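You operate a simulated robot arm through the tools that you are given. There is no shell and no other tool. Be economical: measure what you need, move in short steps, check, and stop when the job is done.

You run a simulated two-armed robot. Do the job below in one go: nothing can be reset, and whatever is moved stays where it is left.

## Task
Fetch the nuts carton and set it on the top of the wiring bench. Take the pink-grip pad and leave it on the top of the press table. Put the orange brush in the inside of the blue bin. Fetch the orange-grip pad and set it in the blue drain tray. Fetch the yellow plate and set it on the top of the blue cart. Put the cream can on the top of the spill bench. Take the blue loop and put it on the green flat pad. Take the screen wash jug and leave it on the top of the crate bench. Take the black bung tamper and put it on the top of the cab step. Fetch the brown-grip pad and set it on the top of the spill bench. Put the brown pad on the top of the fluid bench away on the top of the parts bench. Fetch the short brass tube and set it on the blue tape strip. Open the door of the switch box. Do these in any order. Set down upright: nuts carton, pink-grip pad, orange-grip pad, cream can, screen wash jug, brown-grip pad, brown pad, short brass tube.

The check looks at the end state, three seconds after you hand in, the way a careful person would. Anything else that was tipped, shoved, dropped, spilled or broken makes it a failure.

## Robot
Two 7-joint arms with two-finger parallel grippers on one trunk, on a base that drives. Base frame: it is fixed to the floor where the robot stands at the start and does not move with it; the origin is under the middle of the robot, x ahead of it, y to its left, z up. Readings come in mm, degrees, newtons and seconds.
The left shoulder is at the start at [70, 130, 1237], the right one opposite. With the tool pointing down near the work surface each hand reaches from about 100 to 320 mm from the robot's upright axis, wherever it stands, measured 20 degrees to its own side. Places, roughly: black bung tamper [-1500, 5750, 750]; blue drain tray [500, 4000, 1000]; blue loop (7x4x14 cm) [-1800, 7300, 700]; blue tape strip (6x20x1 cm) [500, -2800, 900]; brown pad (8x6x10 cm) [500, 7700, 900]; brown-grip pad (9x6x7 cm) [-3700, 6800, 800]; cream can [-1250, 8750, 1000]; door of the switch box [600, -2800, 1300]; green flat pad (12x9x3 cm) [-1700, 7100, 600]; inside of the blue bin (18x28 cm) [-2300, 2360, 860]; nuts carton [500, 250, 1000]; orange brush (7x5x19 cm) [-1300, 500, 900]; orange-grip pad (7x6x10 cm) [-1300, -100, 900]; pink-grip pad (7x6x10 cm) [500, 1400, 900]; screen wash jug [-1500, 6250, 750]; short brass tube (5x5x8 cm) [500, -3000, 900]; top of the blue cart [-3600, 6800, 800]; top of the cab step (48x24 cm) [-5680, 3820, 620]; top of the crate bench [-1400, 8300, 900]; top of the parts bench [-10400, 800, 800]; top of the press table [700, 2600, 800]; top of the spill bench [-2200, 7100, 600]; top of the wiring bench [500, -2600, 900]; yellow plate (20x11x7 cm) [-1200, 8400, 900]. Payload 1.57 kg a hand.
The TCP of each hand is the grasp point between the finger pads, 30 mm short of the fingertips. In the tool frame z runs along the fingers and y along their closing line. The gripper opens to 80 mm. The fingers are 17 mm wide and 12 mm thick; the gripper's body (40 by 82 mm) begins 80 mm behind the TCP.
Orientation is that of the tool frame in the base frame, as a unit quaternion [x, y, z, w]. With the fingers straight down and closing along the base's y, the tool's x points along the base's -x, its y along +y and its z along -z.

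## Interface
- The arms move only by the tool drive_tool. It takes "left_commands", "right_commands" or both (then of equal length, played together; a hand with none holds still); each is a list that holds one entry, the list of rows, each a list of 7 numbers: the shift along the tool's x, y, z in mm, then the turn, a rotation vector about the tool's x, y, z in degrees, then the closure, from 0 (fully open) to 1 (shut). In form: [[[dx, dy, dz, rx, ry, rz, jaw], ...]]. A call has 1 to 20 rows; each row shifts and turns the commanded pose from where the row before left it, along the tool's axes as they then stand. Each row takes 0.2 s and may step no farther than 50 mm and 8.6 degrees from the row before; otherwise, or with a gripper value out of range, the whole call is refused. Where a pose cannot be reached the arm comes as near as it can. A force on the tool above 40 N (or 10 N above the force at the start of the call, whichever is more), or a blocked arm, ends the call early, and 0.2 s more pass. Each finger travels about 108 mm/s and halts on what it meets, pressing with about 31 N; the grip force reading is that of the motor and also rises with nothing between the fingers. The clock runs only during rows and for 0.2 s after the last one: add rows that do not move to give the fingers time. It gives the time, the measured TCP pose, the force on the tool (base axes), the opening and the grip force at its end, in the units of the frame above (readings bear some noise), with the torque about the TCP (base axes, N m) and any sound that the robot's microphone picked up.
- Cameras (640 x 400 px; columns grow to the right, rows downward): "scene" is now at [102.7, 38.3, 1438.1]; the picture's right is [0.45, -0.90, 0.00], its down [-0.72, -0.36, -0.59] and it looks along [0.53, 0.26, -0.81] (base axes); focal length 296 px, centre (320, 200). "left" rides on the left gripper at [72, 7, -122] in its tool frame; the picture's right is [-0.09, 1.00, 0.00], its down [-0.84, -0.08, -0.54] and it looks along [-0.54, -0.05, 0.84] (tool axes); focal length 238 px, centre (320, 200). "right" rides on the right gripper at [72, -7, -122] in its tool frame; the picture's right is [0.09, 1.00, 0.00], its down [-0.84, 0.08, -0.54] and it looks along [-0.54, 0.05, 0.84] (tool axes); focal length 238 px, centre (320, 200). There is no depth. A picture from a camera that has moved, and an enlarged one, comes with that camera's place and axes in the base frame and with its lens. The place of the scene camera against the robot may be out by one fixed shift of up to 18 mm in any direction.
- capture(camera): a new picture of that camera. It takes no simulated time.
- move_column(by): slides the trunk up (or, below 0, down) by that many mm; the arms and the scene camera ride with it, the base frame stays. It gives what a move gives, with no picture.
- drive_base(legs): drives the robot by 1 to 6 legs, each [ahead, left, turn to the left] in mm, mm and degrees, along the robot's own axes; the way and the turn of a leg run together, so that a leg with both is an arc; at most 1500 mm and 180 degrees a leg. The arms and the cameras ride along, it lands a little off, and it stops where it bumps. It gives what a move gives.
- aim_head(pan, tilt): turns the head with the scene camera to pan (to the left, within 86 degrees either way) and tilt (down, from -29 to 69), counted from straight ahead of the robot. It gives what a move gives.
- inspect(camera, box): a new picture of the part [left, top, right, bottom] of that camera's present view, enlarged. It takes no simulated time.
- finish_job(): hands the job in; it is judged then, once.

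Go step by step. Nothing tells you exact positions but the pictures and the camera data: compare them with the known pose of the tool, close in by small moves and look again before you grip or let go. The budget is 577 turns and 370 pictures, counting those below and the enlarged ones. Unless the task says otherwise, let go and move clear before handing in.

The tools are called after ">>>" as a command line: name --argument value ..., lists and objects as JSON in quotes. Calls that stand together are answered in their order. drive_tool: Moves the arms, as the interface text tells. Its arguments: {"type":"object","properties":{"left_commands":{"type":"array","items":{"type":"array","items":{"type":"array","items":{"type":"number"}}}},"right_commands":{"type":"array","items":{"type":"array","items":{"type":"array","items":{"type":"number"}}}}},"required":[]} The other tools are called the same way: move_column (by) slides the trunk up or down; drive_base (legs) drives the base; aim_head (pan, tilt) turns the head that bears the scene camera; capture (camera) takes a picture; inspect (camera, box) takes an enlarged picture of a part of a camera's view; finish_job () hands the job in.

At the start:

```text
clock: 0.0
left_tool_pos: [319.8, 325.4, 1114.0]
left_ee_rot: [0.0, 1.0, 0.0, 0.0]
left_force: [-0.3, -0.6, -0.4]
left_torque: [0.0, 0.04, -0.01]
left_grip_width: 79.8
left_gripper_force: 0.0
right_tool_pos: [276.9, 15.8, 1146.1]
right_ee_rot: [0.0, 1.0, 0.0, 0.001]
right_force: [-0.8, 0.6, -0.4]
right_torque: [-0.01, 0.0, 0.02]
right_grip_width: 80.1
right_gripper_force: 0.1
trunk travel left (down, up): [-875.0, 65.0]
robot x, y, heading: [2.1, 3.2, 0.2]
head pan, tilt: [26.5, 53.7]
```

scene: 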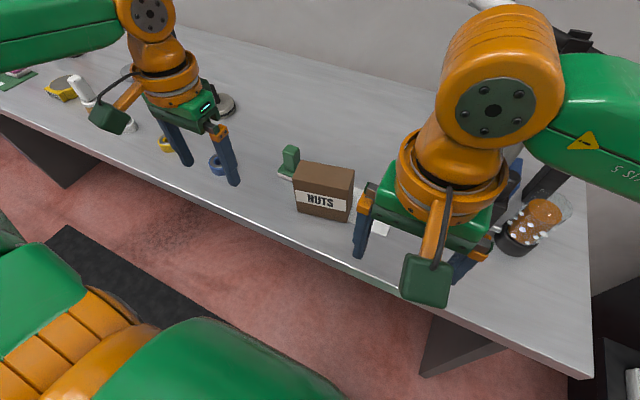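
right: 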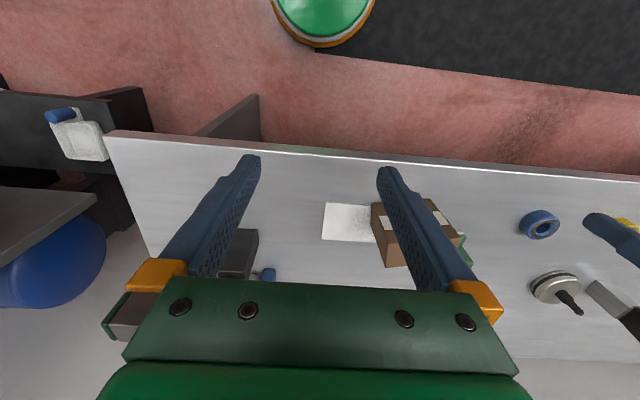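
left: 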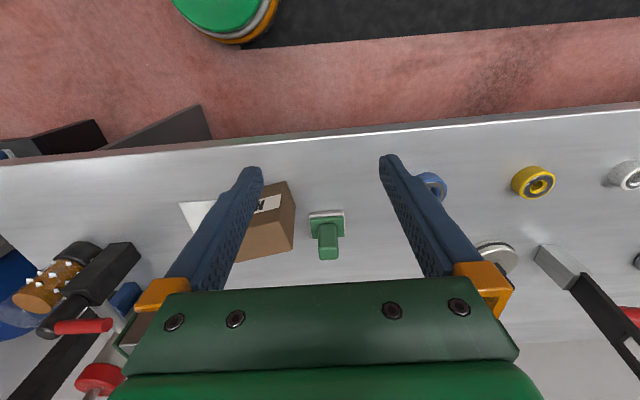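

The nuts carton stands on the bench ahead, at roughly x 450, y 200. I'll look at it closer and look around before moving.

>>> inspect --camera "scene" --box '[220, 120, 420, 260]'

>>> aim_head --pan 0 --tilt 69

>>> capture --camera "scene"

```text
2.86 times, centred on (320, 190) of scene
camera zoom: at [102.7, 38.3, 1438.1], right [0.45, -0.9, 0.0], down [-0.72, -0.36, -0.59], along [0.53, 0.26, -0.81], focal length 845 px, centre (320, 229)
```

zoom: 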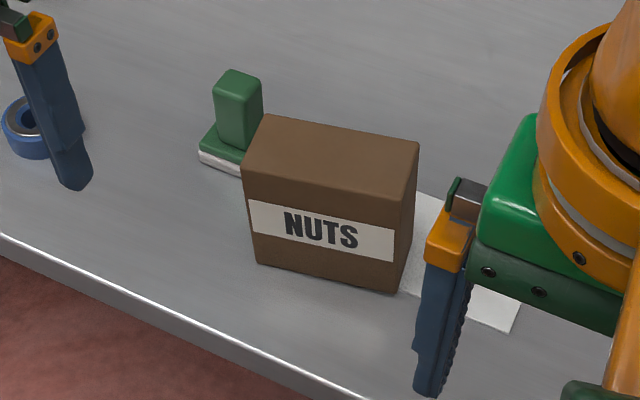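

```text
clock: 0.9
left_tool_pos: [319.7, 326.5, 1113.5]
left_ee_rot: [0.0, 1.0, -0.001, 0.0]
left_force: [0.2, 1.0, 0.1]
left_torque: [0.01, -0.02, 0.02]
left_grip_width: 79.8
left_gripper_force: 0.1
right_tool_pos: [276.5, 15.4, 1145.0]
right_ee_rot: [0.0, 1.0, 0.001, 0.001]
right_force: [-0.5, 0.4, -0.3]
right_torque: [0.03, -0.04, -0.01]
right_grip_width: 80.1
right_gripper_force: 0.0
trunk travel left (down, up): [-875.0, 65.0]
robot x, y, heading: [-1.9, 3.8, -0.1]
head pan, tilt: [0.0, 68.8]
```

```text
365 pictures are left
camera scene: at [92.8, 5.8, 1421.0], right [0.0, -1.0, 0.0], down [-0.93, 0.0, -0.36], along [0.36, 0.0, -0.93], focal length 296 px, centre (320, 200)
```

scene: 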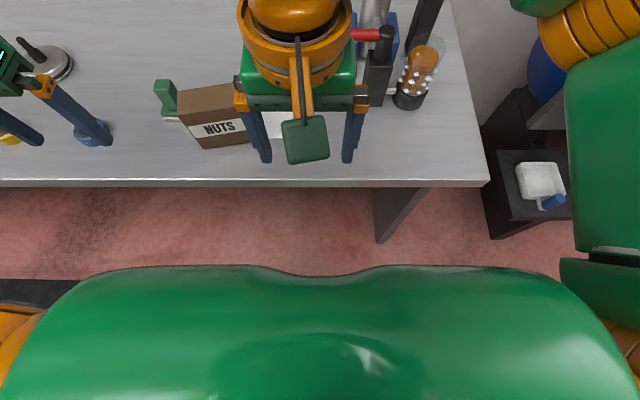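

The bench top is at about z 870 and its front edge at x 353. The carton is about 116x55x118, centred near (475, 205), and should be gripped across its depth. I'll check the tall gear on the right before driving in.

>>> aim_head --pan -15 --tilt 30

>>> capture --camera "scene"

```text
clock: 2.0
left_tool_pos: [318.4, 326.6, 1114.0]
left_ee_rot: [0.0, 1.0, -0.002, 0.001]
left_force: [0.4, -0.1, -0.3]
left_torque: [-0.02, 0.02, -0.01]
left_grip_width: 80.0
left_gripper_force: 0.1
right_tool_pos: [277.0, 16.7, 1145.1]
right_ee_rot: [-0.001, 1.0, 0.0, 0.0]
right_force: [0.4, -0.4, -0.4]
right_torque: [0.01, -0.01, -0.01]
right_grip_width: 80.2
right_gripper_force: 0.1
trunk travel left (down, up): [-875.0, 65.0]
robot x, y, heading: [1.5, -3.2, -0.2]
head pan, tilt: [-15.0, 30.0]
```

```text
364 pictures are left
camera scene: at [124.2, -17.7, 1472.3], right [-0.26, -0.97, 0.0], down [-0.48, 0.13, -0.87], along [0.84, -0.22, -0.5], focal length 296 px, centre (320, 200)
```

scene: 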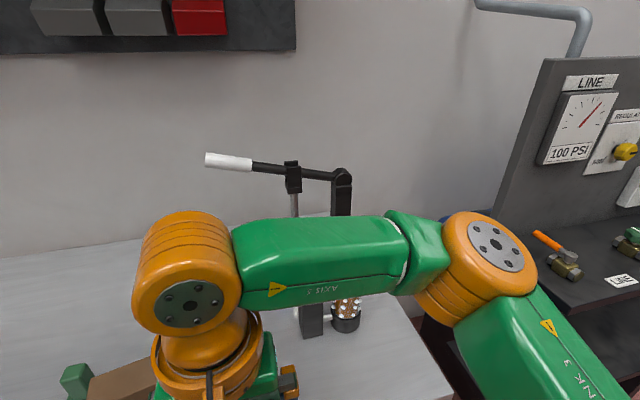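

A lever press stands behind the right arm, so I'll tuck the right hand back. I'll also yaw the left hand so its fingers close across the carton's depth.

>>> drive_tool --left_commands '[[[0, 0, 0, 0, 0, 8.5, 0], [0, 0, 0, 0, 0, 8.5, 0], [0, 0, 0, 0, 0, 8.5, 0], [0, 0, 0, 0, 0, 8.5, 0], [0, 0, 0, 0, 0, 8.5, 0], [0, 0, 0, 0, 0, 8.5, 0], [0, 0, 0, 0, 0, 8.5, 0], [0, 0, 0, 0, 0, 8.5, 0], [0, 0, 0, 0, 0, 8.5, 0]]]' --right_commands '[[[20, -20, 0, 0, 0, 0, 0], [20, -20, 0, 0, 0, 0, 0], [20, -20, 0, 0, 0, 0, 0], [0, -20, 0, 0, 0, 0, 0], [0, 0, 0, 0, 0, 0, 0], [0, 0, 0, 0, 0, 0, 0], [0, 0, 0, 0, 0, 0, 0], [0, 0, 0, 0, 0, 0, 0], [0, 0, 0, 0, 0, 0, 0]]]'

>>> aim_head --pan 20 --tilt 55

>>> drive_base --legs '[[90, 60, 0]]'

>>> capture --camera "scene"

>>> capture --camera "left"

```text
clock: 4.0
left_tool_pos: [319.3, 326.2, 1114.2]
left_ee_rot: [0.62, 0.785, 0.0, 0.0]
left_force: [0.0, -0.9, 0.2]
left_torque: [-0.02, -0.02, 0.06]
left_grip_width: 79.8
left_gripper_force: 0.1
right_tool_pos: [215.6, -63.7, 1145.9]
right_ee_rot: [0.0, 1.0, 0.0, -0.001]
right_force: [0.6, 0.1, 0.2]
right_torque: [0.0, 0.0, 0.0]
right_grip_width: 80.0
right_gripper_force: 0.1
trunk travel left (down, up): [-875.0, 65.0]
robot x, y, heading: [1.0, -1.4, -0.1]
head pan, tilt: [-15.0, 30.0]
```

```text
clock: 5.0
left_tool_pos: [319.0, 326.5, 1114.1]
left_ee_rot: [0.618, 0.786, 0.0, 0.0]
left_force: [0.0, 0.4, -0.1]
left_torque: [-0.03, -0.02, -0.01]
left_grip_width: 79.6
left_gripper_force: 0.0
right_tool_pos: [216.1, -64.6, 1145.4]
right_ee_rot: [-0.001, 1.0, 0.0, 0.0]
right_force: [-0.4, 0.4, 0.6]
right_torque: [0.0, 0.0, -0.04]
right_grip_width: 79.8
right_gripper_force: 0.0
trunk travel left (down, up): [-875.0, 65.0]
robot x, y, heading: [-4.2, 1.2, -0.2]
head pan, tilt: [20.0, 55.0]
```

```text
clock: 6.2
left_tool_pos: [405.5, 385.4, 1115.8]
left_ee_rot: [0.62, 0.785, 0.001, 0.003]
left_force: [-0.5, -0.6, 0.4]
left_torque: [0.02, -0.04, -0.01]
left_grip_width: 80.2
left_gripper_force: 0.1
right_tool_pos: [303.1, -7.2, 1146.1]
right_ee_rot: [0.0, 1.0, 0.003, 0.002]
right_force: [-0.5, -0.5, -1.0]
right_torque: [0.06, -0.06, -0.03]
right_grip_width: 79.6
right_gripper_force: 0.0
trunk travel left (down, up): [-875.0, 65.0]
robot x, y, heading: [92.0, 59.6, -0.1]
head pan, tilt: [20.0, 55.0]
```

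```text
363 pictures are left
camera scene: at [189.1, 86.4, 1436.9], right [0.34, -0.94, 0.0], down [-0.77, -0.28, -0.58], along [0.54, 0.2, -0.82], focal length 296 px, centre (320, 200)
```

scene: 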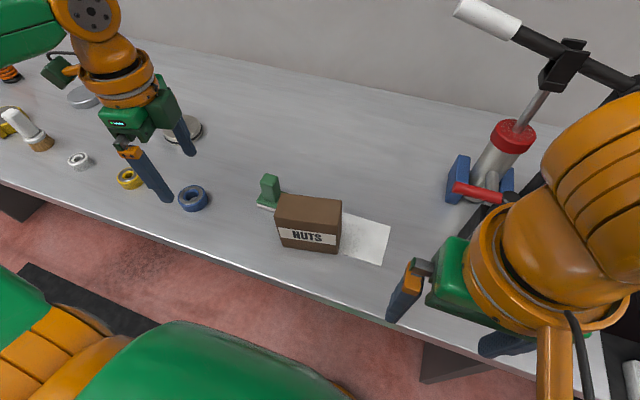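

```text
362 pictures are left
camera left: at [393.6, 455.3, 1238.2], right [0.99, 0.14, 0.0], down [0.12, -0.83, 0.54], along [0.08, -0.54, -0.84], focal length 238 px, centre (320, 200)
```

left: 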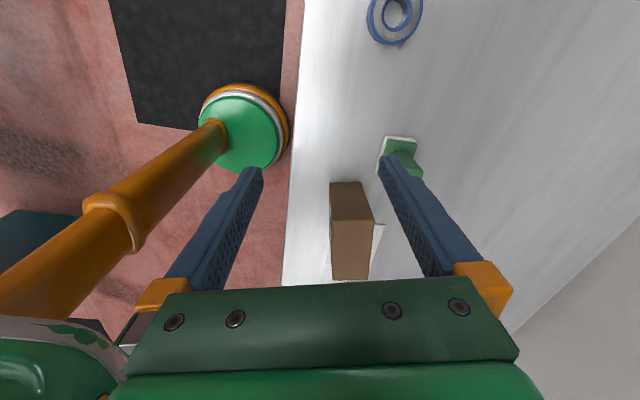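

The carton top is centred at (476, 212), skewed about 11°, which matches the hand's yaw. I'll drive a little closer and descend in steps.

>>> drive_base --legs '[[95, 40, 0]]'

```text
clock: 7.3
left_tool_pos: [498.1, 423.4, 1115.2]
left_ee_rot: [0.618, 0.786, 0.002, 0.002]
left_force: [-1.1, -0.5, 0.7]
left_torque: [0.02, 0.02, 0.02]
left_grip_width: 79.8
left_gripper_force: 0.1
right_tool_pos: [395.2, 32.4, 1146.9]
right_ee_rot: [-0.001, 1.0, 0.0, 0.003]
right_force: [-0.6, 0.4, -1.1]
right_torque: [0.0, -0.06, 0.01]
right_grip_width: 79.8
right_gripper_force: 0.0
trunk travel left (down, up): [-875.0, 65.0]
robot x, y, heading: [185.3, 97.8, 0.1]
head pan, tilt: [20.0, 55.0]
```

>>> drive_tool --left_commands '[[[-40, -14, 0, 0, 0, 0, 0], [-40, -14, 0, 0, 0, 0, 0], [-40, -14, 0, 0, 0, 0, 0], [-40, -14, 0, 0, 0, 0, 0], [-40, -14, 0, 0, 0, 0, 0], [0, 0, 35, 0, 0, 0, 0], [0, 0, 30, 0, 0, 0, 0]]]' --right_commands '[[[0, -20, 0, 0, 0, 0, 0], [0, -20, 0, 0, 0, 0, 0], [0, -20, 0, 0, 0, 0, 0], [0, 0, 0, 0, 0, 0, 0], [0, 0, 0, 0, 0, 0, 0], [0, 0, 0, 0, 0, 0, 0], [0, 0, 0, 0, 0, 0, 0]]]'

>>> capture --camera "left"

>>> capture --camera "scene"

```text
clock: 8.9
left_tool_pos: [483.4, 217.5, 1047.7]
left_ee_rot: [0.619, 0.785, -0.001, 0.001]
left_force: [0.4, 0.3, -1.2]
left_torque: [-0.06, 0.0, -0.02]
left_grip_width: 79.8
left_gripper_force: 0.0
right_tool_pos: [402.7, -23.0, 1145.8]
right_ee_rot: [-0.001, 1.0, 0.001, 0.0]
right_force: [-0.7, 0.2, 0.1]
right_torque: [-0.02, 0.01, 0.0]
right_grip_width: 80.1
right_gripper_force: 0.1
trunk travel left (down, up): [-875.0, 65.0]
robot x, y, heading: [186.8, 99.3, 0.1]
head pan, tilt: [20.0, 55.0]
```

```text
361 pictures are left
camera left: at [472.1, 289.1, 1169.8], right [0.99, 0.14, 0.0], down [0.12, -0.83, 0.54], along [0.08, -0.54, -0.84], focal length 238 px, centre (320, 200)
```

left: 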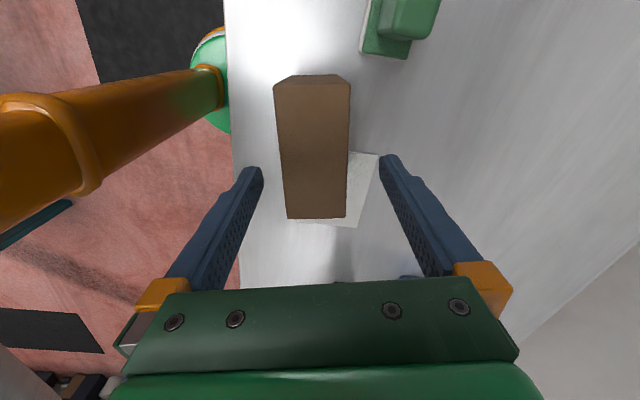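

```text
360 pictures are left
camera scene: at [290.1, 130.6, 1436.3], right [0.34, -0.94, 0.0], down [-0.77, -0.28, -0.57], along [0.54, 0.2, -0.82], focal length 296 px, centre (320, 200)
```

scene: 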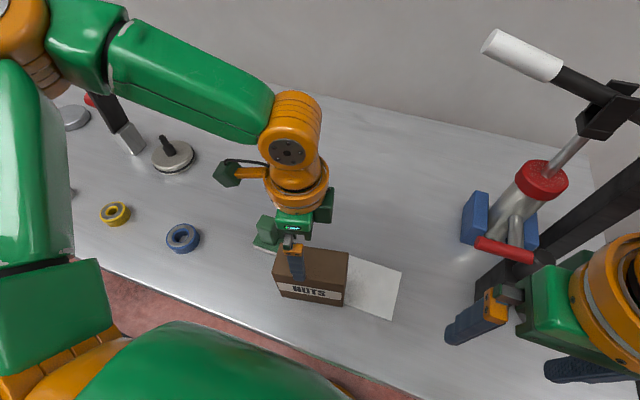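

>>> drive_tool --left_commands '[[[-8, -6, 0, 0, 0, 0, 0], [0, 0, 36, 0, 0, 0, 0], [0, 0, 36, 0, 0, 0, 0], [0, 0, 34, 0, 0, 0, 0], [0, 0, 0, 0, 0, 0, 0], [0, 0, 0, 0, 0, 0, 0.5], [0, 0, 0, 0, 0, 0, 1], [0, 0, 0, 0, 0, 0, 1], [0, 0, 0, 0, 0, 0, 1]]]'

>>> capture --camera "left"

```text
clock: 10.9
left_tool_pos: [473.0, 233.1, 961.9]
left_ee_rot: [0.618, 0.786, -0.001, 0.001]
left_force: [-0.2, 1.6, 0.0]
left_torque: [0.02, -0.05, 0.01]
left_grip_width: 58.9
left_gripper_force: 31.1
left hand out of reach, approached as far as the arm can: row 3, 4
right_tool_pos: [403.2, -24.4, 1145.1]
right_ee_rot: [-0.001, 1.0, 0.0, 0.0]
right_force: [-0.5, 0.4, -0.3]
right_torque: [0.0, 0.04, -0.01]
right_grip_width: 79.9
right_gripper_force: 0.1
trunk travel left (down, up): [-875.0, 65.0]
robot x, y, heading: [185.1, 99.3, -0.0]
head pan, tilt: [20.0, 55.0]
```

```text
359 pictures are left
camera left: at [461.3, 305.3, 1084.8], right [0.99, 0.14, 0.0], down [0.12, -0.83, 0.54], along [0.08, -0.54, -0.84], focal length 238 px, centre (320, 200)
```

left: 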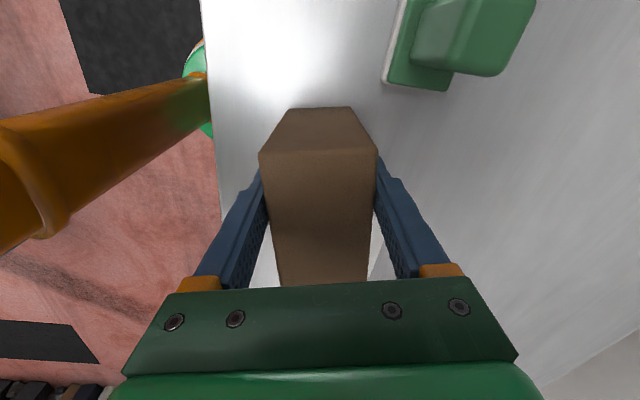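

>>> move_column --by 40

>>> capture --camera "scene"

```text
clock: 11.7
left_tool_pos: [472.2, 232.1, 1003.5]
left_ee_rot: [0.619, 0.785, -0.001, 0.001]
left_force: [0.0, 0.1, -3.1]
left_torque: [0.07, -0.01, -0.01]
left_grip_width: 58.5
left_gripper_force: 31.1
right_tool_pos: [402.3, -23.4, 1184.3]
right_ee_rot: [-0.001, 1.0, 0.0, 0.0]
right_force: [0.4, -0.5, -0.1]
right_torque: [0.04, -0.01, -0.01]
right_grip_width: 80.2
right_gripper_force: 0.1
trunk travel left (down, up): [-915.0, 25.0]
robot x, y, heading: [185.8, 100.3, -0.0]
head pan, tilt: [20.0, 55.0]
```

```text
358 pictures are left
camera scene: at [289.8, 129.7, 1476.4], right [0.34, -0.94, 0.0], down [-0.77, -0.28, -0.57], along [0.54, 0.2, -0.82], focal length 296 px, centre (320, 200)
```

scene: 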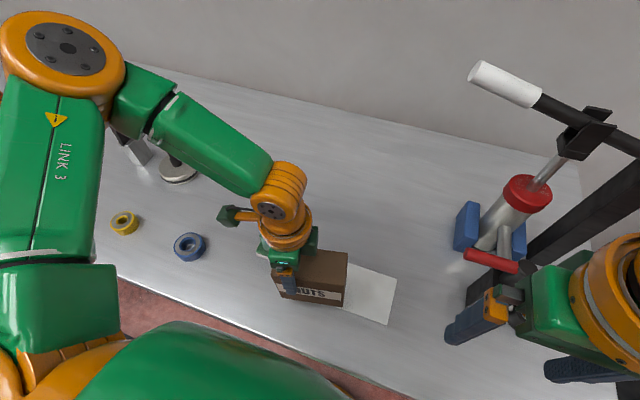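

The carton is held with a 3 N load. I'll lift it clear, pull it in, back off and slide right to the wiring bench.

>>> drive_tool --left_commands '[[[0, 0, -30, 0, 0, 0, 1], [0, 0, -30, 0, 0, 0, 1], [0, 0, -20, 0, 0, 0, 1], [12, -35, 0, 0, 0, 0, 1], [12, -35, 0, 0, 0, 0, 1]]]'

>>> drive_base --legs '[[-350, 0, 0], [0, -900, 0]]'

>>> aim_head --pan -60 --tilt 20

>>> capture --camera "scene"

```text
clock: 12.9
left_tool_pos: [419.7, 233.7, 1085.1]
left_ee_rot: [0.619, 0.785, 0.0, 0.001]
left_force: [-0.4, 0.6, -2.9]
left_torque: [0.14, 0.0, 0.0]
left_grip_width: 58.4
left_gripper_force: 30.8
left hand out of reach, approached as far as the arm can: row 5
right_tool_pos: [401.5, -24.4, 1185.5]
right_ee_rot: [0.0, 1.0, 0.001, -0.001]
right_force: [-0.6, -0.2, -1.1]
right_torque: [0.02, -0.02, -0.02]
right_grip_width: 79.8
right_gripper_force: 0.0
trunk travel left (down, up): [-915.0, 25.0]
robot x, y, heading: [182.8, 99.2, 0.2]
head pan, tilt: [20.0, 55.0]
```

```text
clock: 19.6
left_tool_pos: [68.9, -665.6, 1084.7]
left_ee_rot: [0.62, 0.785, -0.002, 0.001]
left_force: [0.9, -1.0, -2.3]
left_torque: [0.09, 0.04, -0.04]
left_grip_width: 58.1
left_gripper_force: 31.3
right_tool_pos: [49.4, -924.0, 1185.3]
right_ee_rot: [0.002, 1.0, -0.001, -0.001]
right_force: [0.3, 0.1, -0.3]
right_torque: [0.03, 0.01, -0.02]
right_grip_width: 79.8
right_gripper_force: 0.1
trunk travel left (down, up): [-915.0, 25.0]
robot x, y, heading: [-170.2, -797.6, -0.2]
head pan, tilt: [20.0, 55.0]
```

```text
clock: 21.1
left_tool_pos: [69.7, -667.3, 1083.6]
left_ee_rot: [0.62, 0.784, -0.001, 0.0]
left_force: [-0.4, 0.6, -2.4]
left_torque: [0.07, 0.02, -0.02]
left_grip_width: 58.3
left_gripper_force: 31.1
right_tool_pos: [50.0, -924.3, 1185.5]
right_ee_rot: [0.001, 1.0, 0.0, 0.0]
right_force: [0.7, 0.3, -0.2]
right_torque: [0.01, 0.01, -0.01]
right_grip_width: 80.1
right_gripper_force: 0.1
trunk travel left (down, up): [-915.0, 25.0]
robot x, y, heading: [-167.4, -799.1, -0.2]
head pan, tilt: [-60.0, 20.0]
```

```text
357 pictures are left
camera scene: at [-83.5, -875.6, 1528.4], right [-0.87, -0.5, 0.0], down [-0.17, 0.3, -0.94], along [0.47, -0.81, -0.34], focal length 296 px, centre (320, 200)
```

scene: 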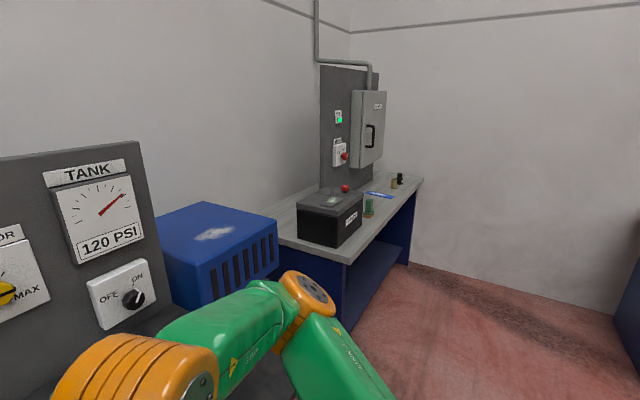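

The path right is clear, and I can see the wiring bench with the switch box, the blue tape strip and the parts.

>>> drive_base --legs '[[0, -1000, 0], [0, -750, 0]]'

>>> aim_head --pan -20 --tilt 30

>>> capture --camera "scene"

```text
clock: 29.9
left_tool_pos: [70.4, -2420.6, 1085.1]
left_ee_rot: [0.62, 0.785, -0.002, 0.001]
left_force: [0.0, 0.4, -2.8]
left_torque: [0.08, -0.02, -0.01]
left_grip_width: 58.1
left_gripper_force: 31.2
right_tool_pos: [50.0, -2678.1, 1185.8]
right_ee_rot: [0.001, 1.0, -0.001, 0.0]
right_force: [0.0, 0.6, -0.2]
right_torque: [0.01, 0.0, -0.02]
right_grip_width: 79.8
right_gripper_force: 0.0
trunk travel left (down, up): [-915.0, 25.0]
robot x, y, heading: [-166.6, -2554.0, -0.2]
head pan, tilt: [-60.0, 20.0]
```

```text
clock: 31.0
left_tool_pos: [69.7, -2420.9, 1084.8]
left_ee_rot: [0.619, 0.786, 0.0, 0.0]
left_force: [-0.2, 0.7, -2.2]
left_torque: [0.08, 0.02, 0.0]
left_grip_width: 57.7
left_gripper_force: 31.5
right_tool_pos: [50.1, -2679.1, 1186.5]
right_ee_rot: [0.0, 1.0, 0.0, 0.0]
right_force: [0.9, -0.1, 0.3]
right_torque: [0.0, 0.0, -0.03]
right_grip_width: 80.0
right_gripper_force: 0.1
trunk travel left (down, up): [-915.0, 25.0]
robot x, y, heading: [-171.6, -2555.7, 0.3]
head pan, tilt: [-20.0, 30.0]
```

```text
356 pictures are left
camera scene: at [-44.4, -2580.8, 1512.4], right [-0.34, -0.94, 0.0], down [-0.47, 0.17, -0.87], along [0.81, -0.3, -0.5], focal length 296 px, centre (320, 200)
```

scene: 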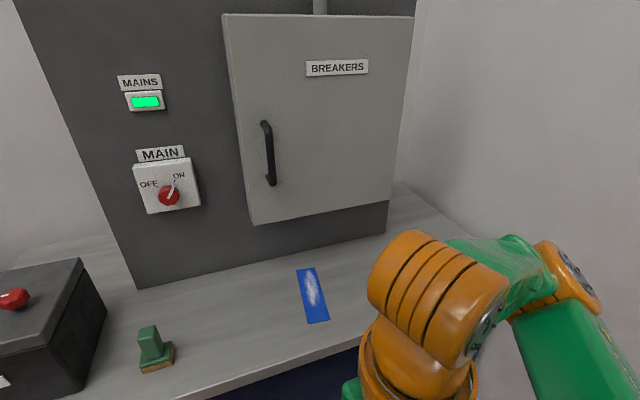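

The breaker box door has its handle on the left side and hinges on the right. I'll set the carton on the free area near (490, -2510), clear of the stamp and tape.

>>> drive_base --legs '[[355, -75, 0]]'

>>> aim_head --pan 15 --tilt 55

>>> capture --camera "scene"

>>> capture --camera "right"

```text
clock: 33.4
left_tool_pos: [423.9, -2496.7, 1084.0]
left_ee_rot: [0.62, 0.785, -0.001, 0.002]
left_force: [-0.2, 0.2, -2.8]
left_torque: [0.12, 0.01, 0.03]
left_grip_width: 57.9
left_gripper_force: 31.3
right_tool_pos: [404.2, -2753.9, 1186.0]
right_ee_rot: [0.001, 1.0, 0.0, 0.001]
right_force: [-1.2, -0.9, -0.4]
right_torque: [-0.04, -0.01, 0.02]
right_grip_width: 79.9
right_gripper_force: 0.0
trunk travel left (down, up): [-915.0, 25.0]
robot x, y, heading: [190.2, -2628.6, -0.4]
head pan, tilt: [-20.0, 30.0]
```

```text
clock: 34.4
left_tool_pos: [427.2, -2496.2, 1084.3]
left_ee_rot: [0.62, 0.785, -0.001, 0.0]
left_force: [-0.1, 0.3, -3.0]
left_torque: [0.12, 0.03, -0.04]
left_grip_width: 58.1
left_gripper_force: 31.7
right_tool_pos: [407.3, -2754.9, 1185.1]
right_ee_rot: [0.001, 1.0, 0.0, 0.0]
right_force: [0.6, -0.5, 0.0]
right_torque: [0.03, 0.01, 0.0]
right_grip_width: 80.2
right_gripper_force: 0.1
trunk travel left (down, up): [-915.0, 25.0]
robot x, y, heading: [189.5, -2631.1, -0.1]
head pan, tilt: [15.0, 55.0]
```

```text
355 pictures are left
camera scene: at [297.4, -2607.1, 1476.3], right [0.26, -0.97, 0.0], down [-0.79, -0.21, -0.57], along [0.55, 0.15, -0.82], focal length 296 px, centre (320, 200)
```

scene: 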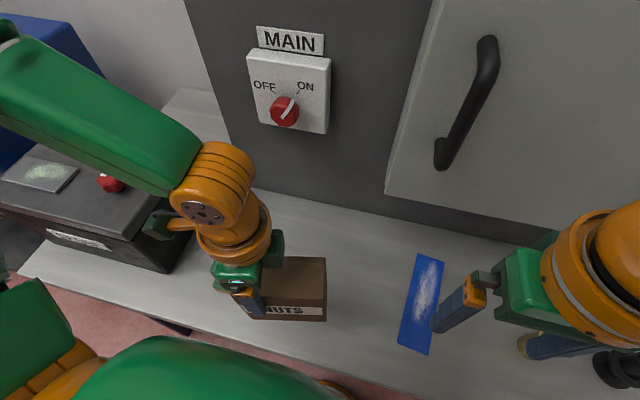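

```text
354 pictures are left
camera right: at [334.3, -2762.0, 1307.4], right [-0.09, 1.0, 0.0], down [0.84, 0.08, 0.54], along [0.54, 0.05, -0.84], focal length 238 px, centre (320, 200)
```

right: 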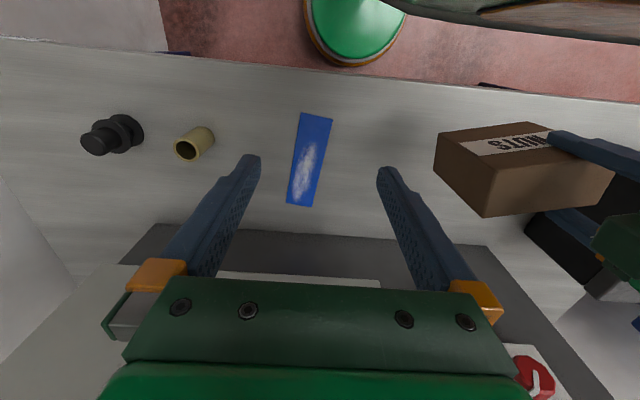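

>>> drive_tool --left_commands '[[[-6, 25, 0, 0, 0, 0, 1], [-6, 25, 0, 0, 0, 0, 1], [0, 0, 0, 0, 0, 0, 1]]]'

>>> move_column --by -95

>>> capture --camera "scene"

>>> capture --camera "right"

```text
clock: 35.2
left_tool_pos: [477.3, -2497.0, 1084.3]
left_ee_rot: [0.62, 0.785, -0.001, 0.0]
left_force: [-0.1, 0.1, -2.6]
left_torque: [0.07, 0.03, 0.02]
left_grip_width: 57.9
left_gripper_force: 30.9
right_tool_pos: [406.4, -2755.3, 1184.6]
right_ee_rot: [0.001, 1.0, 0.001, 0.0]
right_force: [-0.2, 0.1, -0.9]
right_torque: [-0.01, -0.03, 0.02]
right_grip_width: 80.1
right_gripper_force: 0.0
trunk travel left (down, up): [-915.0, 25.0]
robot x, y, heading: [191.3, -2632.7, -0.2]
head pan, tilt: [15.0, 55.0]
```

```text
clock: 36.5
left_tool_pos: [478.2, -2497.2, 990.7]
left_ee_rot: [0.62, 0.785, -0.002, 0.001]
left_force: [0.8, -0.5, -3.1]
left_torque: [0.1, 0.05, 0.0]
left_grip_width: 57.9
left_gripper_force: 30.1
right_tool_pos: [407.0, -2754.6, 1090.7]
right_ee_rot: [0.002, 1.0, 0.0, 0.0]
right_force: [0.0, 0.3, 0.4]
right_torque: [-0.03, -0.01, 0.0]
right_grip_width: 80.0
right_gripper_force: 0.0
trunk travel left (down, up): [-820.0, 120.0]
robot x, y, heading: [191.2, -2632.4, -0.1]
head pan, tilt: [15.0, 55.0]
```

```text
353 pictures are left
camera scene: at [296.9, -2606.8, 1381.3], right [0.26, -0.97, 0.0], down [-0.79, -0.21, -0.57], along [0.55, 0.15, -0.82], focal length 296 px, centre (320, 200)
```

scene: 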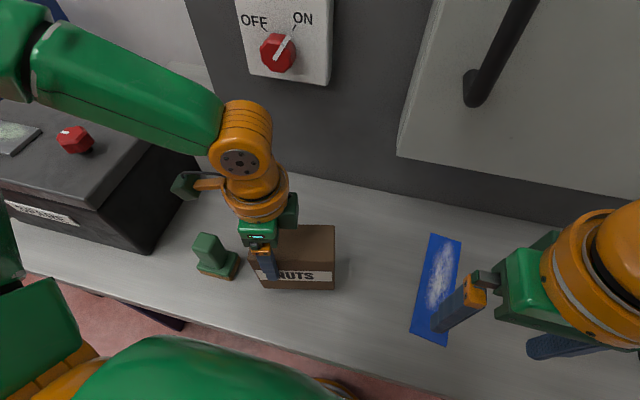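

```text
352 pictures are left
camera right: at [333.9, -2761.8, 1212.5], right [-0.09, 1.0, 0.0], down [0.84, 0.08, 0.54], along [0.54, 0.05, -0.84], focal length 238 px, centre (320, 200)
```

right: 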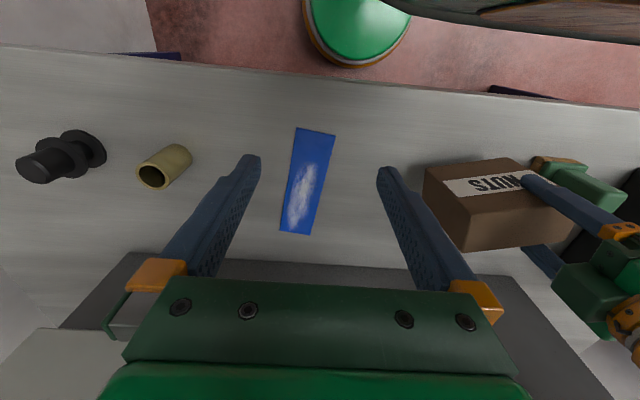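

>>> drive_tool --left_commands '[[[0, 0, 15, 0, 0, 0, 1], [0, 0, 5, 0, 0, 0, 1], [0, 0, 0, 0, 0, 0, 1]]]'

>>> drive_tool --left_commands '[[[0, 0, 4, 0, 0, 0, 1], [0, 0, 0, 0, 0, 0, 1]]]'

>>> drive_tool --left_commands '[[[0, 0, 4, 0, 0, 0, 1], [0, 0, 0, 0, 0, 0, 1]]]'

```text
clock: 37.3
left_tool_pos: [477.7, -2497.9, 968.7]
left_ee_rot: [0.62, 0.785, -0.001, 0.0]
left_force: [-0.4, 0.9, -3.0]
left_torque: [0.08, -0.01, -0.01]
left_grip_width: 57.8
left_gripper_force: 30.9
right_tool_pos: [406.9, -2754.8, 1090.3]
right_ee_rot: [0.0, 1.0, 0.0, 0.0]
right_force: [-0.1, 0.3, -0.8]
right_torque: [0.01, 0.0, -0.01]
right_grip_width: 80.0
right_gripper_force: 0.0
trunk travel left (down, up): [-820.0, 120.0]
robot x, y, heading: [189.0, -2633.3, -0.0]
head pan, tilt: [15.0, 55.0]
```

```text
clock: 37.9
left_tool_pos: [477.0, -2498.2, 964.0]
left_ee_rot: [0.62, 0.784, -0.001, 0.0]
left_force: [-0.5, 0.3, -3.2]
left_torque: [0.08, 0.05, -0.02]
left_grip_width: 57.9
left_gripper_force: 31.6
right_tool_pos: [407.0, -2754.3, 1090.0]
right_ee_rot: [0.001, 1.0, 0.0, 0.0]
right_force: [0.4, -0.5, -0.4]
right_torque: [0.0, 0.0, 0.0]
right_grip_width: 79.9
right_gripper_force: 0.1
trunk travel left (down, up): [-820.0, 120.0]
robot x, y, heading: [192.1, -2630.8, -0.0]
head pan, tilt: [15.0, 55.0]
```

```text
clock: 38.5
left_tool_pos: [478.4, -2499.1, 962.1]
left_ee_rot: [0.62, 0.785, 0.0, 0.001]
left_force: [2.7, 2.4, 15.1]
left_torque: [0.74, 0.23, -0.16]
left_grip_width: 58.0
left_gripper_force: 31.3
right_tool_pos: [406.1, -2755.0, 1091.2]
right_ee_rot: [-0.001, 1.0, -0.001, 0.0]
right_force: [0.4, 0.1, -0.4]
right_torque: [-0.01, -0.01, 0.01]
right_grip_width: 80.1
right_gripper_force: 0.1
trunk travel left (down, up): [-820.0, 120.0]
robot x, y, heading: [189.3, -2629.4, -0.4]
head pan, tilt: [15.0, 55.0]
```

The carton is down (15 N contact), so this bench is at the same height as the first. I'll ease off, release and raise.

>>> drive_tool --left_commands '[[[0, 0, -2, 0, 0, 0, 1], [0, 0, 0, 0, 0, 0, 0.5], [0, 0, 0, 0, 0, 0, 0], [0, 0, 0, 0, 0, 0, 0], [0, 0, -30, 0, 0, 0, 0], [0, 0, -35, 0, 0, 0, 0], [0, 0, -35, 0, 0, 0, 0], [0, 0, -35, 0, 0, 0, 0]]]'

>>> capture --camera "scene"

```text
clock: 40.3
left_tool_pos: [477.7, -2498.0, 1099.7]
left_ee_rot: [0.62, 0.784, -0.001, 0.001]
left_force: [-0.8, -0.2, -0.1]
left_torque: [-0.02, -0.03, 0.02]
left_grip_width: 80.2
left_gripper_force: 0.1
right_tool_pos: [406.0, -2755.2, 1090.1]
right_ee_rot: [0.001, 1.0, 0.0, 0.0]
right_force: [0.0, -0.4, 0.0]
right_torque: [0.02, -0.04, -0.04]
right_grip_width: 80.1
right_gripper_force: 0.1
trunk travel left (down, up): [-820.0, 120.0]
robot x, y, heading: [188.9, -2631.6, -0.2]
head pan, tilt: [15.0, 55.0]
```

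```text
351 pictures are left
camera scene: at [295.7, -2607.2, 1381.4], right [0.26, -0.97, 0.0], down [-0.79, -0.21, -0.57], along [0.55, 0.15, -0.82], focal length 296 px, centre (320, 200)
```

scene: 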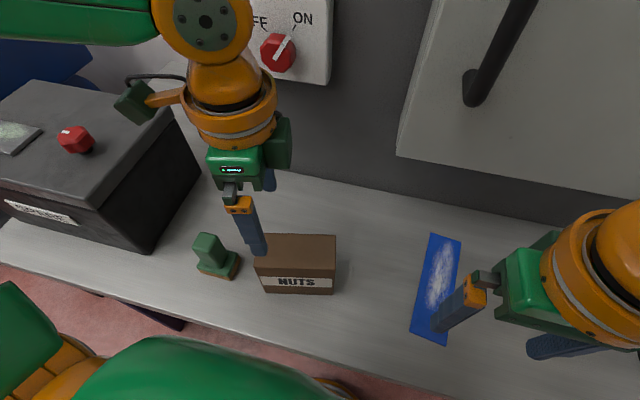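

The nuts carton stands upright. The tube is near (491, -2961) and the tape centre near (530, -2770). I'll check the clearance to the right wall before sliding over.

>>> aim_head --pan -70 --tilt 30

>>> capture --camera "scene"

```text
clock: 41.9
left_tool_pos: [477.4, -2498.0, 1097.7]
left_ee_rot: [0.619, 0.785, -0.001, 0.0]
left_force: [0.3, 0.3, -0.1]
left_torque: [0.02, -0.01, -0.01]
left_grip_width: 79.7
left_gripper_force: 0.1
right_tool_pos: [407.4, -2754.7, 1090.3]
right_ee_rot: [0.001, 1.0, 0.0, -0.001]
right_force: [-0.3, 0.6, -0.6]
right_torque: [0.01, 0.0, 0.01]
right_grip_width: 79.9
right_gripper_force: 0.1
trunk travel left (down, up): [-820.0, 120.0]
robot x, y, heading: [186.6, -2633.9, -0.1]
head pan, tilt: [-70.0, 30.0]
```

```text
350 pictures are left
camera scene: at [257.8, -2710.5, 1417.4], right [-0.94, -0.34, 0.0], down [-0.17, 0.47, -0.87], along [0.3, -0.81, -0.5], focal length 296 px, centre (320, 200)
```

scene: 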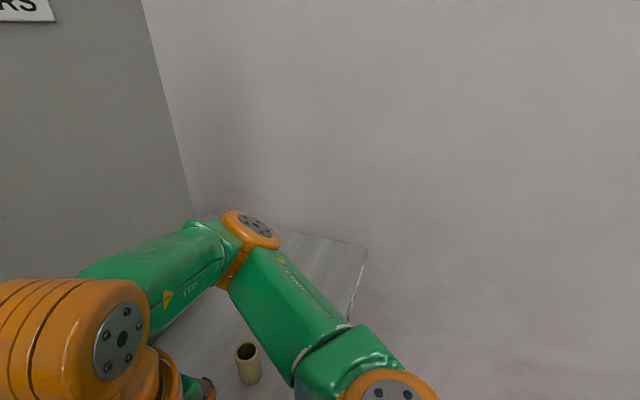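

Clearance is fine; the wall is past y -3400. I'll slide right and yaw nothing, since the tube is round.

>>> drive_base --legs '[[0, -220, 0]]'

>>> capture --camera "right"

```text
clock: 43.5
left_tool_pos: [476.9, -2713.1, 1098.0]
left_ee_rot: [0.62, 0.785, -0.002, 0.001]
left_force: [-0.2, 0.0, 0.9]
left_torque: [-0.02, 0.02, -0.02]
left_grip_width: 79.9
left_gripper_force: 0.1
right_tool_pos: [406.8, -2969.5, 1090.7]
right_ee_rot: [0.001, 1.0, 0.0, 0.0]
right_force: [0.2, -0.2, 0.1]
right_torque: [0.0, 0.02, -0.01]
right_grip_width: 79.8
right_gripper_force: 0.0
trunk travel left (down, up): [-820.0, 120.0]
robot x, y, heading: [186.1, -2848.9, -0.2]
head pan, tilt: [-70.0, 30.0]
```

```text
349 pictures are left
camera right: at [333.0, -2976.2, 1212.9], right [-0.09, 1.0, 0.0], down [0.84, 0.08, 0.54], along [0.54, 0.05, -0.84], focal length 238 px, centre (320, 200)
```

right: 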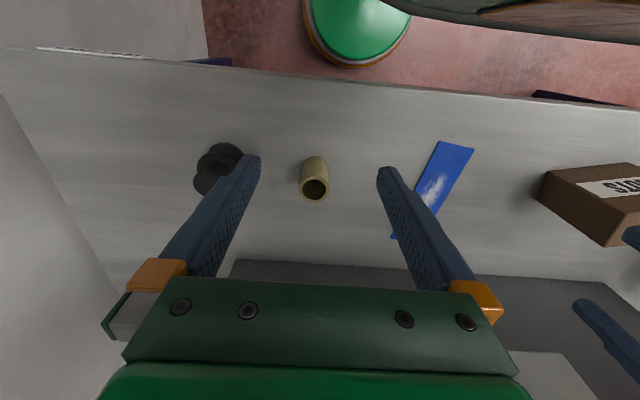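

>>> drive_tool --right_commands '[[[-40, 0, 0, 0, 0, 0, 0], [-40, 0, 0, 0, 0, 0, 0], [0, 0, 0, 0, 0, 0, 0], [0, 0, 0, 0, 0, 0, 0]]]' --left_commands '[[[30, 0, -30, 0, 0, 0, 0], [30, 0, -30, 0, 0, 0, 0], [30, 0, -30, 0, 0, 0, 0], [0, 0, 0, 0, 0, 0, 0]]]'

>>> move_column --by -90

>>> capture --camera "right"

```text
clock: 44.5
left_tool_pos: [457.3, -2629.2, 1187.3]
left_ee_rot: [0.62, 0.784, -0.001, 0.0]
left_force: [0.8, -0.1, 0.4]
left_torque: [-0.01, 0.01, 0.0]
left_grip_width: 80.0
left_gripper_force: 0.1
right_tool_pos: [485.6, -2973.9, 1090.7]
right_ee_rot: [0.001, 1.0, 0.0, 0.0]
right_force: [0.4, 0.5, 0.6]
right_torque: [0.01, 0.01, 0.03]
right_grip_width: 79.7
right_gripper_force: 0.0
trunk travel left (down, up): [-820.0, 120.0]
robot x, y, heading: [188.5, -2846.1, -0.2]
head pan, tilt: [-70.0, 30.0]
```

```text
clock: 45.8
left_tool_pos: [456.2, -2628.7, 1098.6]
left_ee_rot: [0.62, 0.785, 0.0, 0.0]
left_force: [-0.1, 0.1, -0.6]
left_torque: [-0.05, 0.0, -0.01]
left_grip_width: 80.2
left_gripper_force: 0.1
right_tool_pos: [485.0, -2974.3, 1000.7]
right_ee_rot: [0.001, 1.0, 0.0, 0.0]
right_force: [-0.4, 1.1, -0.5]
right_torque: [-0.02, -0.03, -0.01]
right_grip_width: 79.9
right_gripper_force: 0.1
trunk travel left (down, up): [-730.0, 210.0]
robot x, y, heading: [193.1, -2851.2, -0.3]
head pan, tilt: [-70.0, 30.0]
```

```text
348 pictures are left
camera right: at [412.9, -2980.4, 1123.5], right [-0.09, 1.0, 0.0], down [0.84, 0.08, 0.54], along [0.54, 0.05, -0.84], focal length 238 px, centre (320, 200)
```

right: 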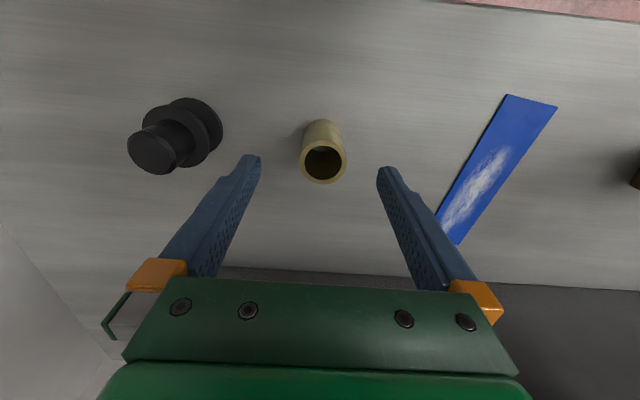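

>>> drive_tool --right_commands '[[[-3, 4, 0, 0, 0, 0, 0], [0, 0, 30, 0, 0, 0, 0], [0, 0, 30, 0, 0, 0, 0], [0, 0, 24, 0, 0, 0, 0], [0, 0, 0, 0, 0, 0, 0], [0, 0, 0, 0, 0, 0, 0.5], [0, 0, 0, 0, 0, 0, 1], [0, 0, 0, 0, 0, 0, 1], [0, 0, 0, 0, 0, 0, 1]]]'

>>> capture --camera "right"

```text
clock: 47.8
left_tool_pos: [457.9, -2629.0, 1098.7]
left_ee_rot: [0.619, 0.785, -0.001, 0.001]
left_force: [-0.2, -0.1, -0.4]
left_torque: [0.0, 0.0, 0.02]
left_grip_width: 79.6
left_gripper_force: 0.1
right_tool_pos: [488.8, -2968.6, 916.9]
right_ee_rot: [0.001, 1.0, 0.0, 0.0]
right_force: [0.4, 0.0, 0.7]
right_torque: [0.01, 0.05, -0.01]
right_grip_width: 41.1
right_gripper_force: 31.1
trunk travel left (down, up): [-730.0, 210.0]
robot x, y, heading: [190.3, -2847.3, -0.0]
head pan, tilt: [-70.0, 30.0]
```

```text
347 pictures are left
camera right: at [416.3, -2975.6, 1038.9], right [-0.09, 1.0, 0.0], down [0.84, 0.08, 0.54], along [0.54, 0.05, -0.84], focal length 238 px, centre (320, 200)
```

right: 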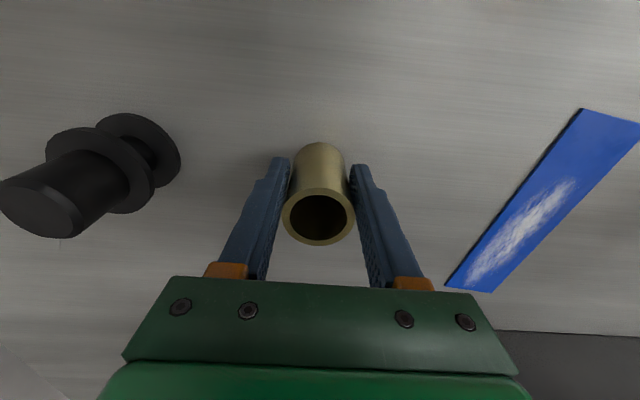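

The tube is gripped (41 mm). I'll lift it and move it to the tape strip.

>>> drive_tool --right_commands '[[[0, 0, -30, 0, 0, 0, 1], [0, 0, -30, 0, 0, 0, 1], [-10, 30, 0, 0, 0, 0, 1], [-10, 30, 0, 0, 0, 0, 1], [-10, 30, 0, 0, 0, 0, 1], [0, 0, 0, 0, 0, 0, 1]]]'

>>> drive_base --legs '[[0, 110, 0]]'

>>> capture --camera "right"

```text
clock: 49.2
left_tool_pos: [458.4, -2629.7, 1097.3]
left_ee_rot: [0.62, 0.785, 0.0, 0.0]
left_force: [0.1, -0.8, 0.0]
left_torque: [0.05, -0.01, -0.03]
left_grip_width: 80.4
left_gripper_force: 0.1
right_tool_pos: [518.2, -2878.8, 979.3]
right_ee_rot: [0.001, 1.0, 0.0, 0.0]
right_force: [0.4, 0.3, -0.8]
right_torque: [0.03, 0.0, 0.0]
right_grip_width: 41.0
right_gripper_force: 31.1
trunk travel left (down, up): [-730.0, 210.0]
robot x, y, heading: [190.0, -2847.5, -0.2]
head pan, tilt: [-70.0, 30.0]
```

```text
clock: 50.4
left_tool_pos: [457.2, -2520.9, 1099.1]
left_ee_rot: [0.62, 0.785, -0.001, 0.0]
left_force: [-0.3, 0.6, 0.0]
left_torque: [0.0, 0.01, 0.0]
left_grip_width: 80.1
left_gripper_force: 0.1
right_tool_pos: [518.2, -2771.2, 978.0]
right_ee_rot: [0.001, 1.0, 0.001, -0.001]
right_force: [-0.4, -0.1, -1.8]
right_torque: [-0.01, 0.06, 0.01]
right_grip_width: 41.1
right_gripper_force: 31.2
trunk travel left (down, up): [-730.0, 210.0]
robot x, y, heading: [190.4, -2741.0, -0.3]
head pan, tilt: [-70.0, 30.0]
```

```text
346 pictures are left
camera right: at [445.6, -2778.6, 1100.2], right [-0.09, 1.0, 0.0], down [0.84, 0.07, 0.54], along [0.54, 0.05, -0.84], focal length 238 px, centre (320, 200)
```

right: 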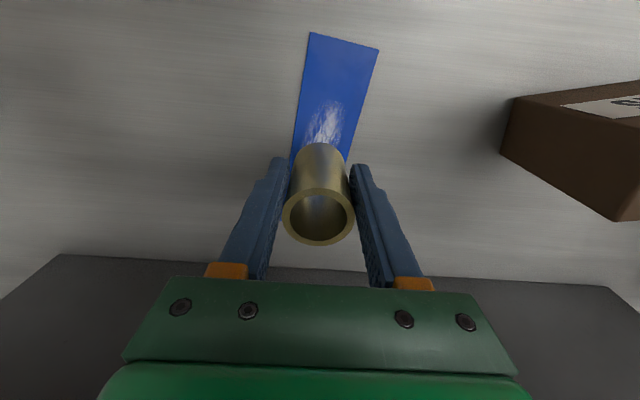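

>>> drive_tool --right_commands '[[[0, 3, 25, 0, 0, 0, 1], [0, 0, 20, 0, 0, 0, 1], [0, 0, 8, 0, 0, 0, 1], [0, 0, 0, 0, 0, 0, 1]]]'

>>> drive_tool --right_commands '[[[0, 0, 4, 0, 0, 0, 1], [0, 0, 0, 0, 0, 0, 1]]]'

>>> drive_tool --right_commands '[[[0, 0, 3, 0, 0, 0, 1], [0, 0, 0, 0, 0, 0, 1]]]'

```text
clock: 51.4
left_tool_pos: [458.1, -2520.5, 1097.4]
left_ee_rot: [0.62, 0.785, -0.001, 0.001]
left_force: [0.5, -0.3, -0.8]
left_torque: [0.0, 0.02, 0.0]
left_grip_width: 80.1
left_gripper_force: 0.0
right_tool_pos: [519.2, -2766.1, 926.4]
right_ee_rot: [0.001, 1.0, 0.0, 0.001]
right_force: [-0.2, 0.6, -0.8]
right_torque: [-0.02, 0.02, 0.01]
right_grip_width: 41.2
right_gripper_force: 31.0
trunk travel left (down, up): [-730.0, 210.0]
robot x, y, heading: [190.1, -2737.3, 0.2]
head pan, tilt: [-70.0, 30.0]
```

```text
clock: 52.0
left_tool_pos: [457.2, -2520.4, 1096.7]
left_ee_rot: [0.62, 0.785, 0.0, 0.001]
left_force: [-0.6, -0.1, -0.1]
left_torque: [0.03, -0.02, 0.0]
left_grip_width: 80.0
left_gripper_force: 0.0
right_tool_pos: [518.5, -2766.4, 921.3]
right_ee_rot: [0.001, 1.0, 0.001, 0.0]
right_force: [0.2, -0.2, -0.3]
right_torque: [-0.02, 0.01, 0.01]
right_grip_width: 41.2
right_gripper_force: 31.2
trunk travel left (down, up): [-730.0, 210.0]
robot x, y, heading: [194.7, -2739.4, 0.1]
head pan, tilt: [-70.0, 30.0]
```

```text
clock: 52.6
left_tool_pos: [455.7, -2520.9, 1098.7]
left_ee_rot: [0.62, 0.785, 0.0, 0.001]
left_force: [0.6, -0.1, 0.5]
left_torque: [0.03, 0.0, 0.02]
left_grip_width: 79.9
left_gripper_force: 0.0
right_tool_pos: [517.9, -2766.9, 919.1]
right_ee_rot: [0.001, 1.0, 0.001, 0.001]
right_force: [3.5, -1.1, 14.1]
right_torque: [-0.15, -0.24, -0.01]
right_grip_width: 41.1
right_gripper_force: 31.1
trunk travel left (down, up): [-730.0, 210.0]
robot x, y, heading: [190.7, -2741.4, -0.2]
head pan, tilt: [-70.0, 30.0]
```

>>> drive_tool --right_commands '[[[0, 0, -1.5, 0, 0, 0, 1], [0, 0, 0, 0, 0, 0, 0.6], [0, 0, 0, 0, 0, 0, 0], [0, 0, 0, 0, 0, 0, 0], [0, 0, -30, 0, 0, 0, 0], [0, 0, -35, 0, 0, 0, 0], [0, 0, -35, 0, 0, 0, 0]]]'

>>> capture --camera "right"

```text
clock: 54.2
left_tool_pos: [456.4, -2519.5, 1097.4]
left_ee_rot: [0.62, 0.784, -0.001, 0.0]
left_force: [1.0, 1.1, 0.5]
left_torque: [0.01, 0.02, 0.01]
left_grip_width: 79.8
left_gripper_force: 0.0
right_tool_pos: [518.7, -2766.3, 1020.2]
right_ee_rot: [0.0, 1.0, 0.0, 0.0]
right_force: [-0.3, 0.1, 0.4]
right_torque: [0.0, 0.02, 0.0]
right_grip_width: 80.0
right_gripper_force: 0.1
trunk travel left (down, up): [-730.0, 210.0]
robot x, y, heading: [187.3, -2738.7, -0.3]
head pan, tilt: [-70.0, 30.0]
```

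```text
345 pictures are left
camera right: at [445.8, -2773.5, 1142.4], right [-0.09, 1.0, 0.0], down [0.84, 0.08, 0.54], along [0.54, 0.05, -0.84], focal length 238 px, centre (320, 200)
```

right: 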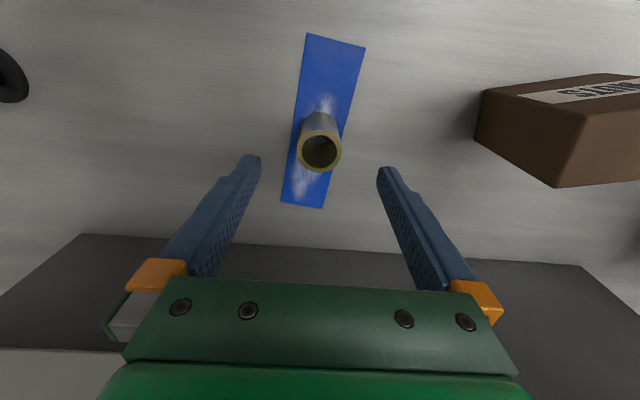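

The tube stands on the tape. Next I'll back off, raise the column and look at the door handle closely.

>>> drive_base --legs '[[-350, 60, 0]]'

>>> move_column --by 145

>>> aim_head --pan 0 --tilt 15

>>> capture --camera "scene"

```text
clock: 56.5
left_tool_pos: [111.1, -2458.7, 1097.9]
left_ee_rot: [0.62, 0.785, -0.001, 0.0]
left_force: [0.8, -0.4, -0.5]
left_torque: [0.02, 0.03, 0.01]
left_grip_width: 80.0
left_gripper_force: 0.1
right_tool_pos: [173.3, -2706.4, 1020.1]
right_ee_rot: [0.0, 1.0, 0.0, -0.002]
right_force: [0.2, 0.0, 0.4]
right_torque: [-0.05, 0.03, 0.01]
right_grip_width: 79.9
right_gripper_force: 0.1
trunk travel left (down, up): [-730.0, 210.0]
robot x, y, heading: [-157.8, -2677.4, -0.1]
head pan, tilt: [-70.0, 30.0]
```

```text
clock: 58.2
left_tool_pos: [109.0, -2458.9, 1243.6]
left_ee_rot: [0.619, 0.785, 0.0, 0.001]
left_force: [0.3, -0.4, -0.7]
left_torque: [0.04, -0.01, -0.01]
left_grip_width: 80.0
left_gripper_force: 0.0
right_tool_pos: [172.7, -2705.0, 1164.9]
right_ee_rot: [0.0, 1.0, 0.0, 0.0]
right_force: [0.6, -0.5, 0.2]
right_torque: [0.01, 0.02, 0.01]
right_grip_width: 80.2
right_gripper_force: 0.2
trunk travel left (down, up): [-875.0, 65.0]
robot x, y, heading: [-156.6, -2677.2, 0.0]
head pan, tilt: [-70.0, 30.0]
```

```text
clock: 59.6
left_tool_pos: [110.5, -2459.0, 1242.9]
left_ee_rot: [0.619, 0.785, 0.0, 0.0]
left_force: [0.0, -0.2, 0.4]
left_torque: [0.0, -0.01, 0.02]
left_grip_width: 80.2
left_gripper_force: 0.1
right_tool_pos: [172.4, -2705.5, 1163.6]
right_ee_rot: [0.0, 1.0, 0.0, 0.0]
right_force: [0.7, -0.2, 0.4]
right_torque: [0.02, 0.02, -0.02]
right_grip_width: 80.1
right_gripper_force: 0.0
trunk travel left (down, up): [-875.0, 65.0]
robot x, y, heading: [-159.4, -2681.9, -0.3]
head pan, tilt: [0.0, 15.0]
```

```text
344 pictures are left
camera scene: at [-27.1, -2673.0, 1496.6], right [0.0, -1.0, 0.0], down [-0.26, 0.0, -0.97], along [0.97, 0.0, -0.26], focal length 296 px, centre (320, 200)
```

scene: 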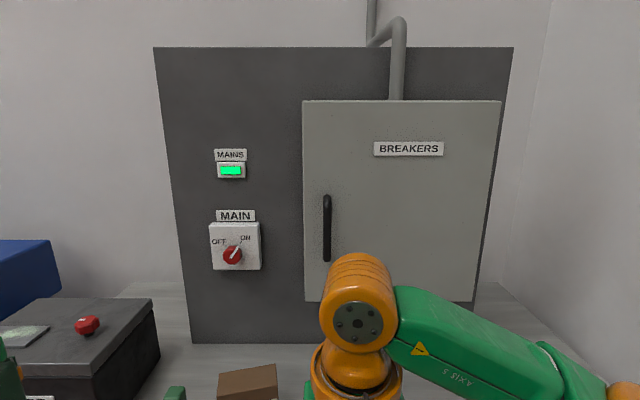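

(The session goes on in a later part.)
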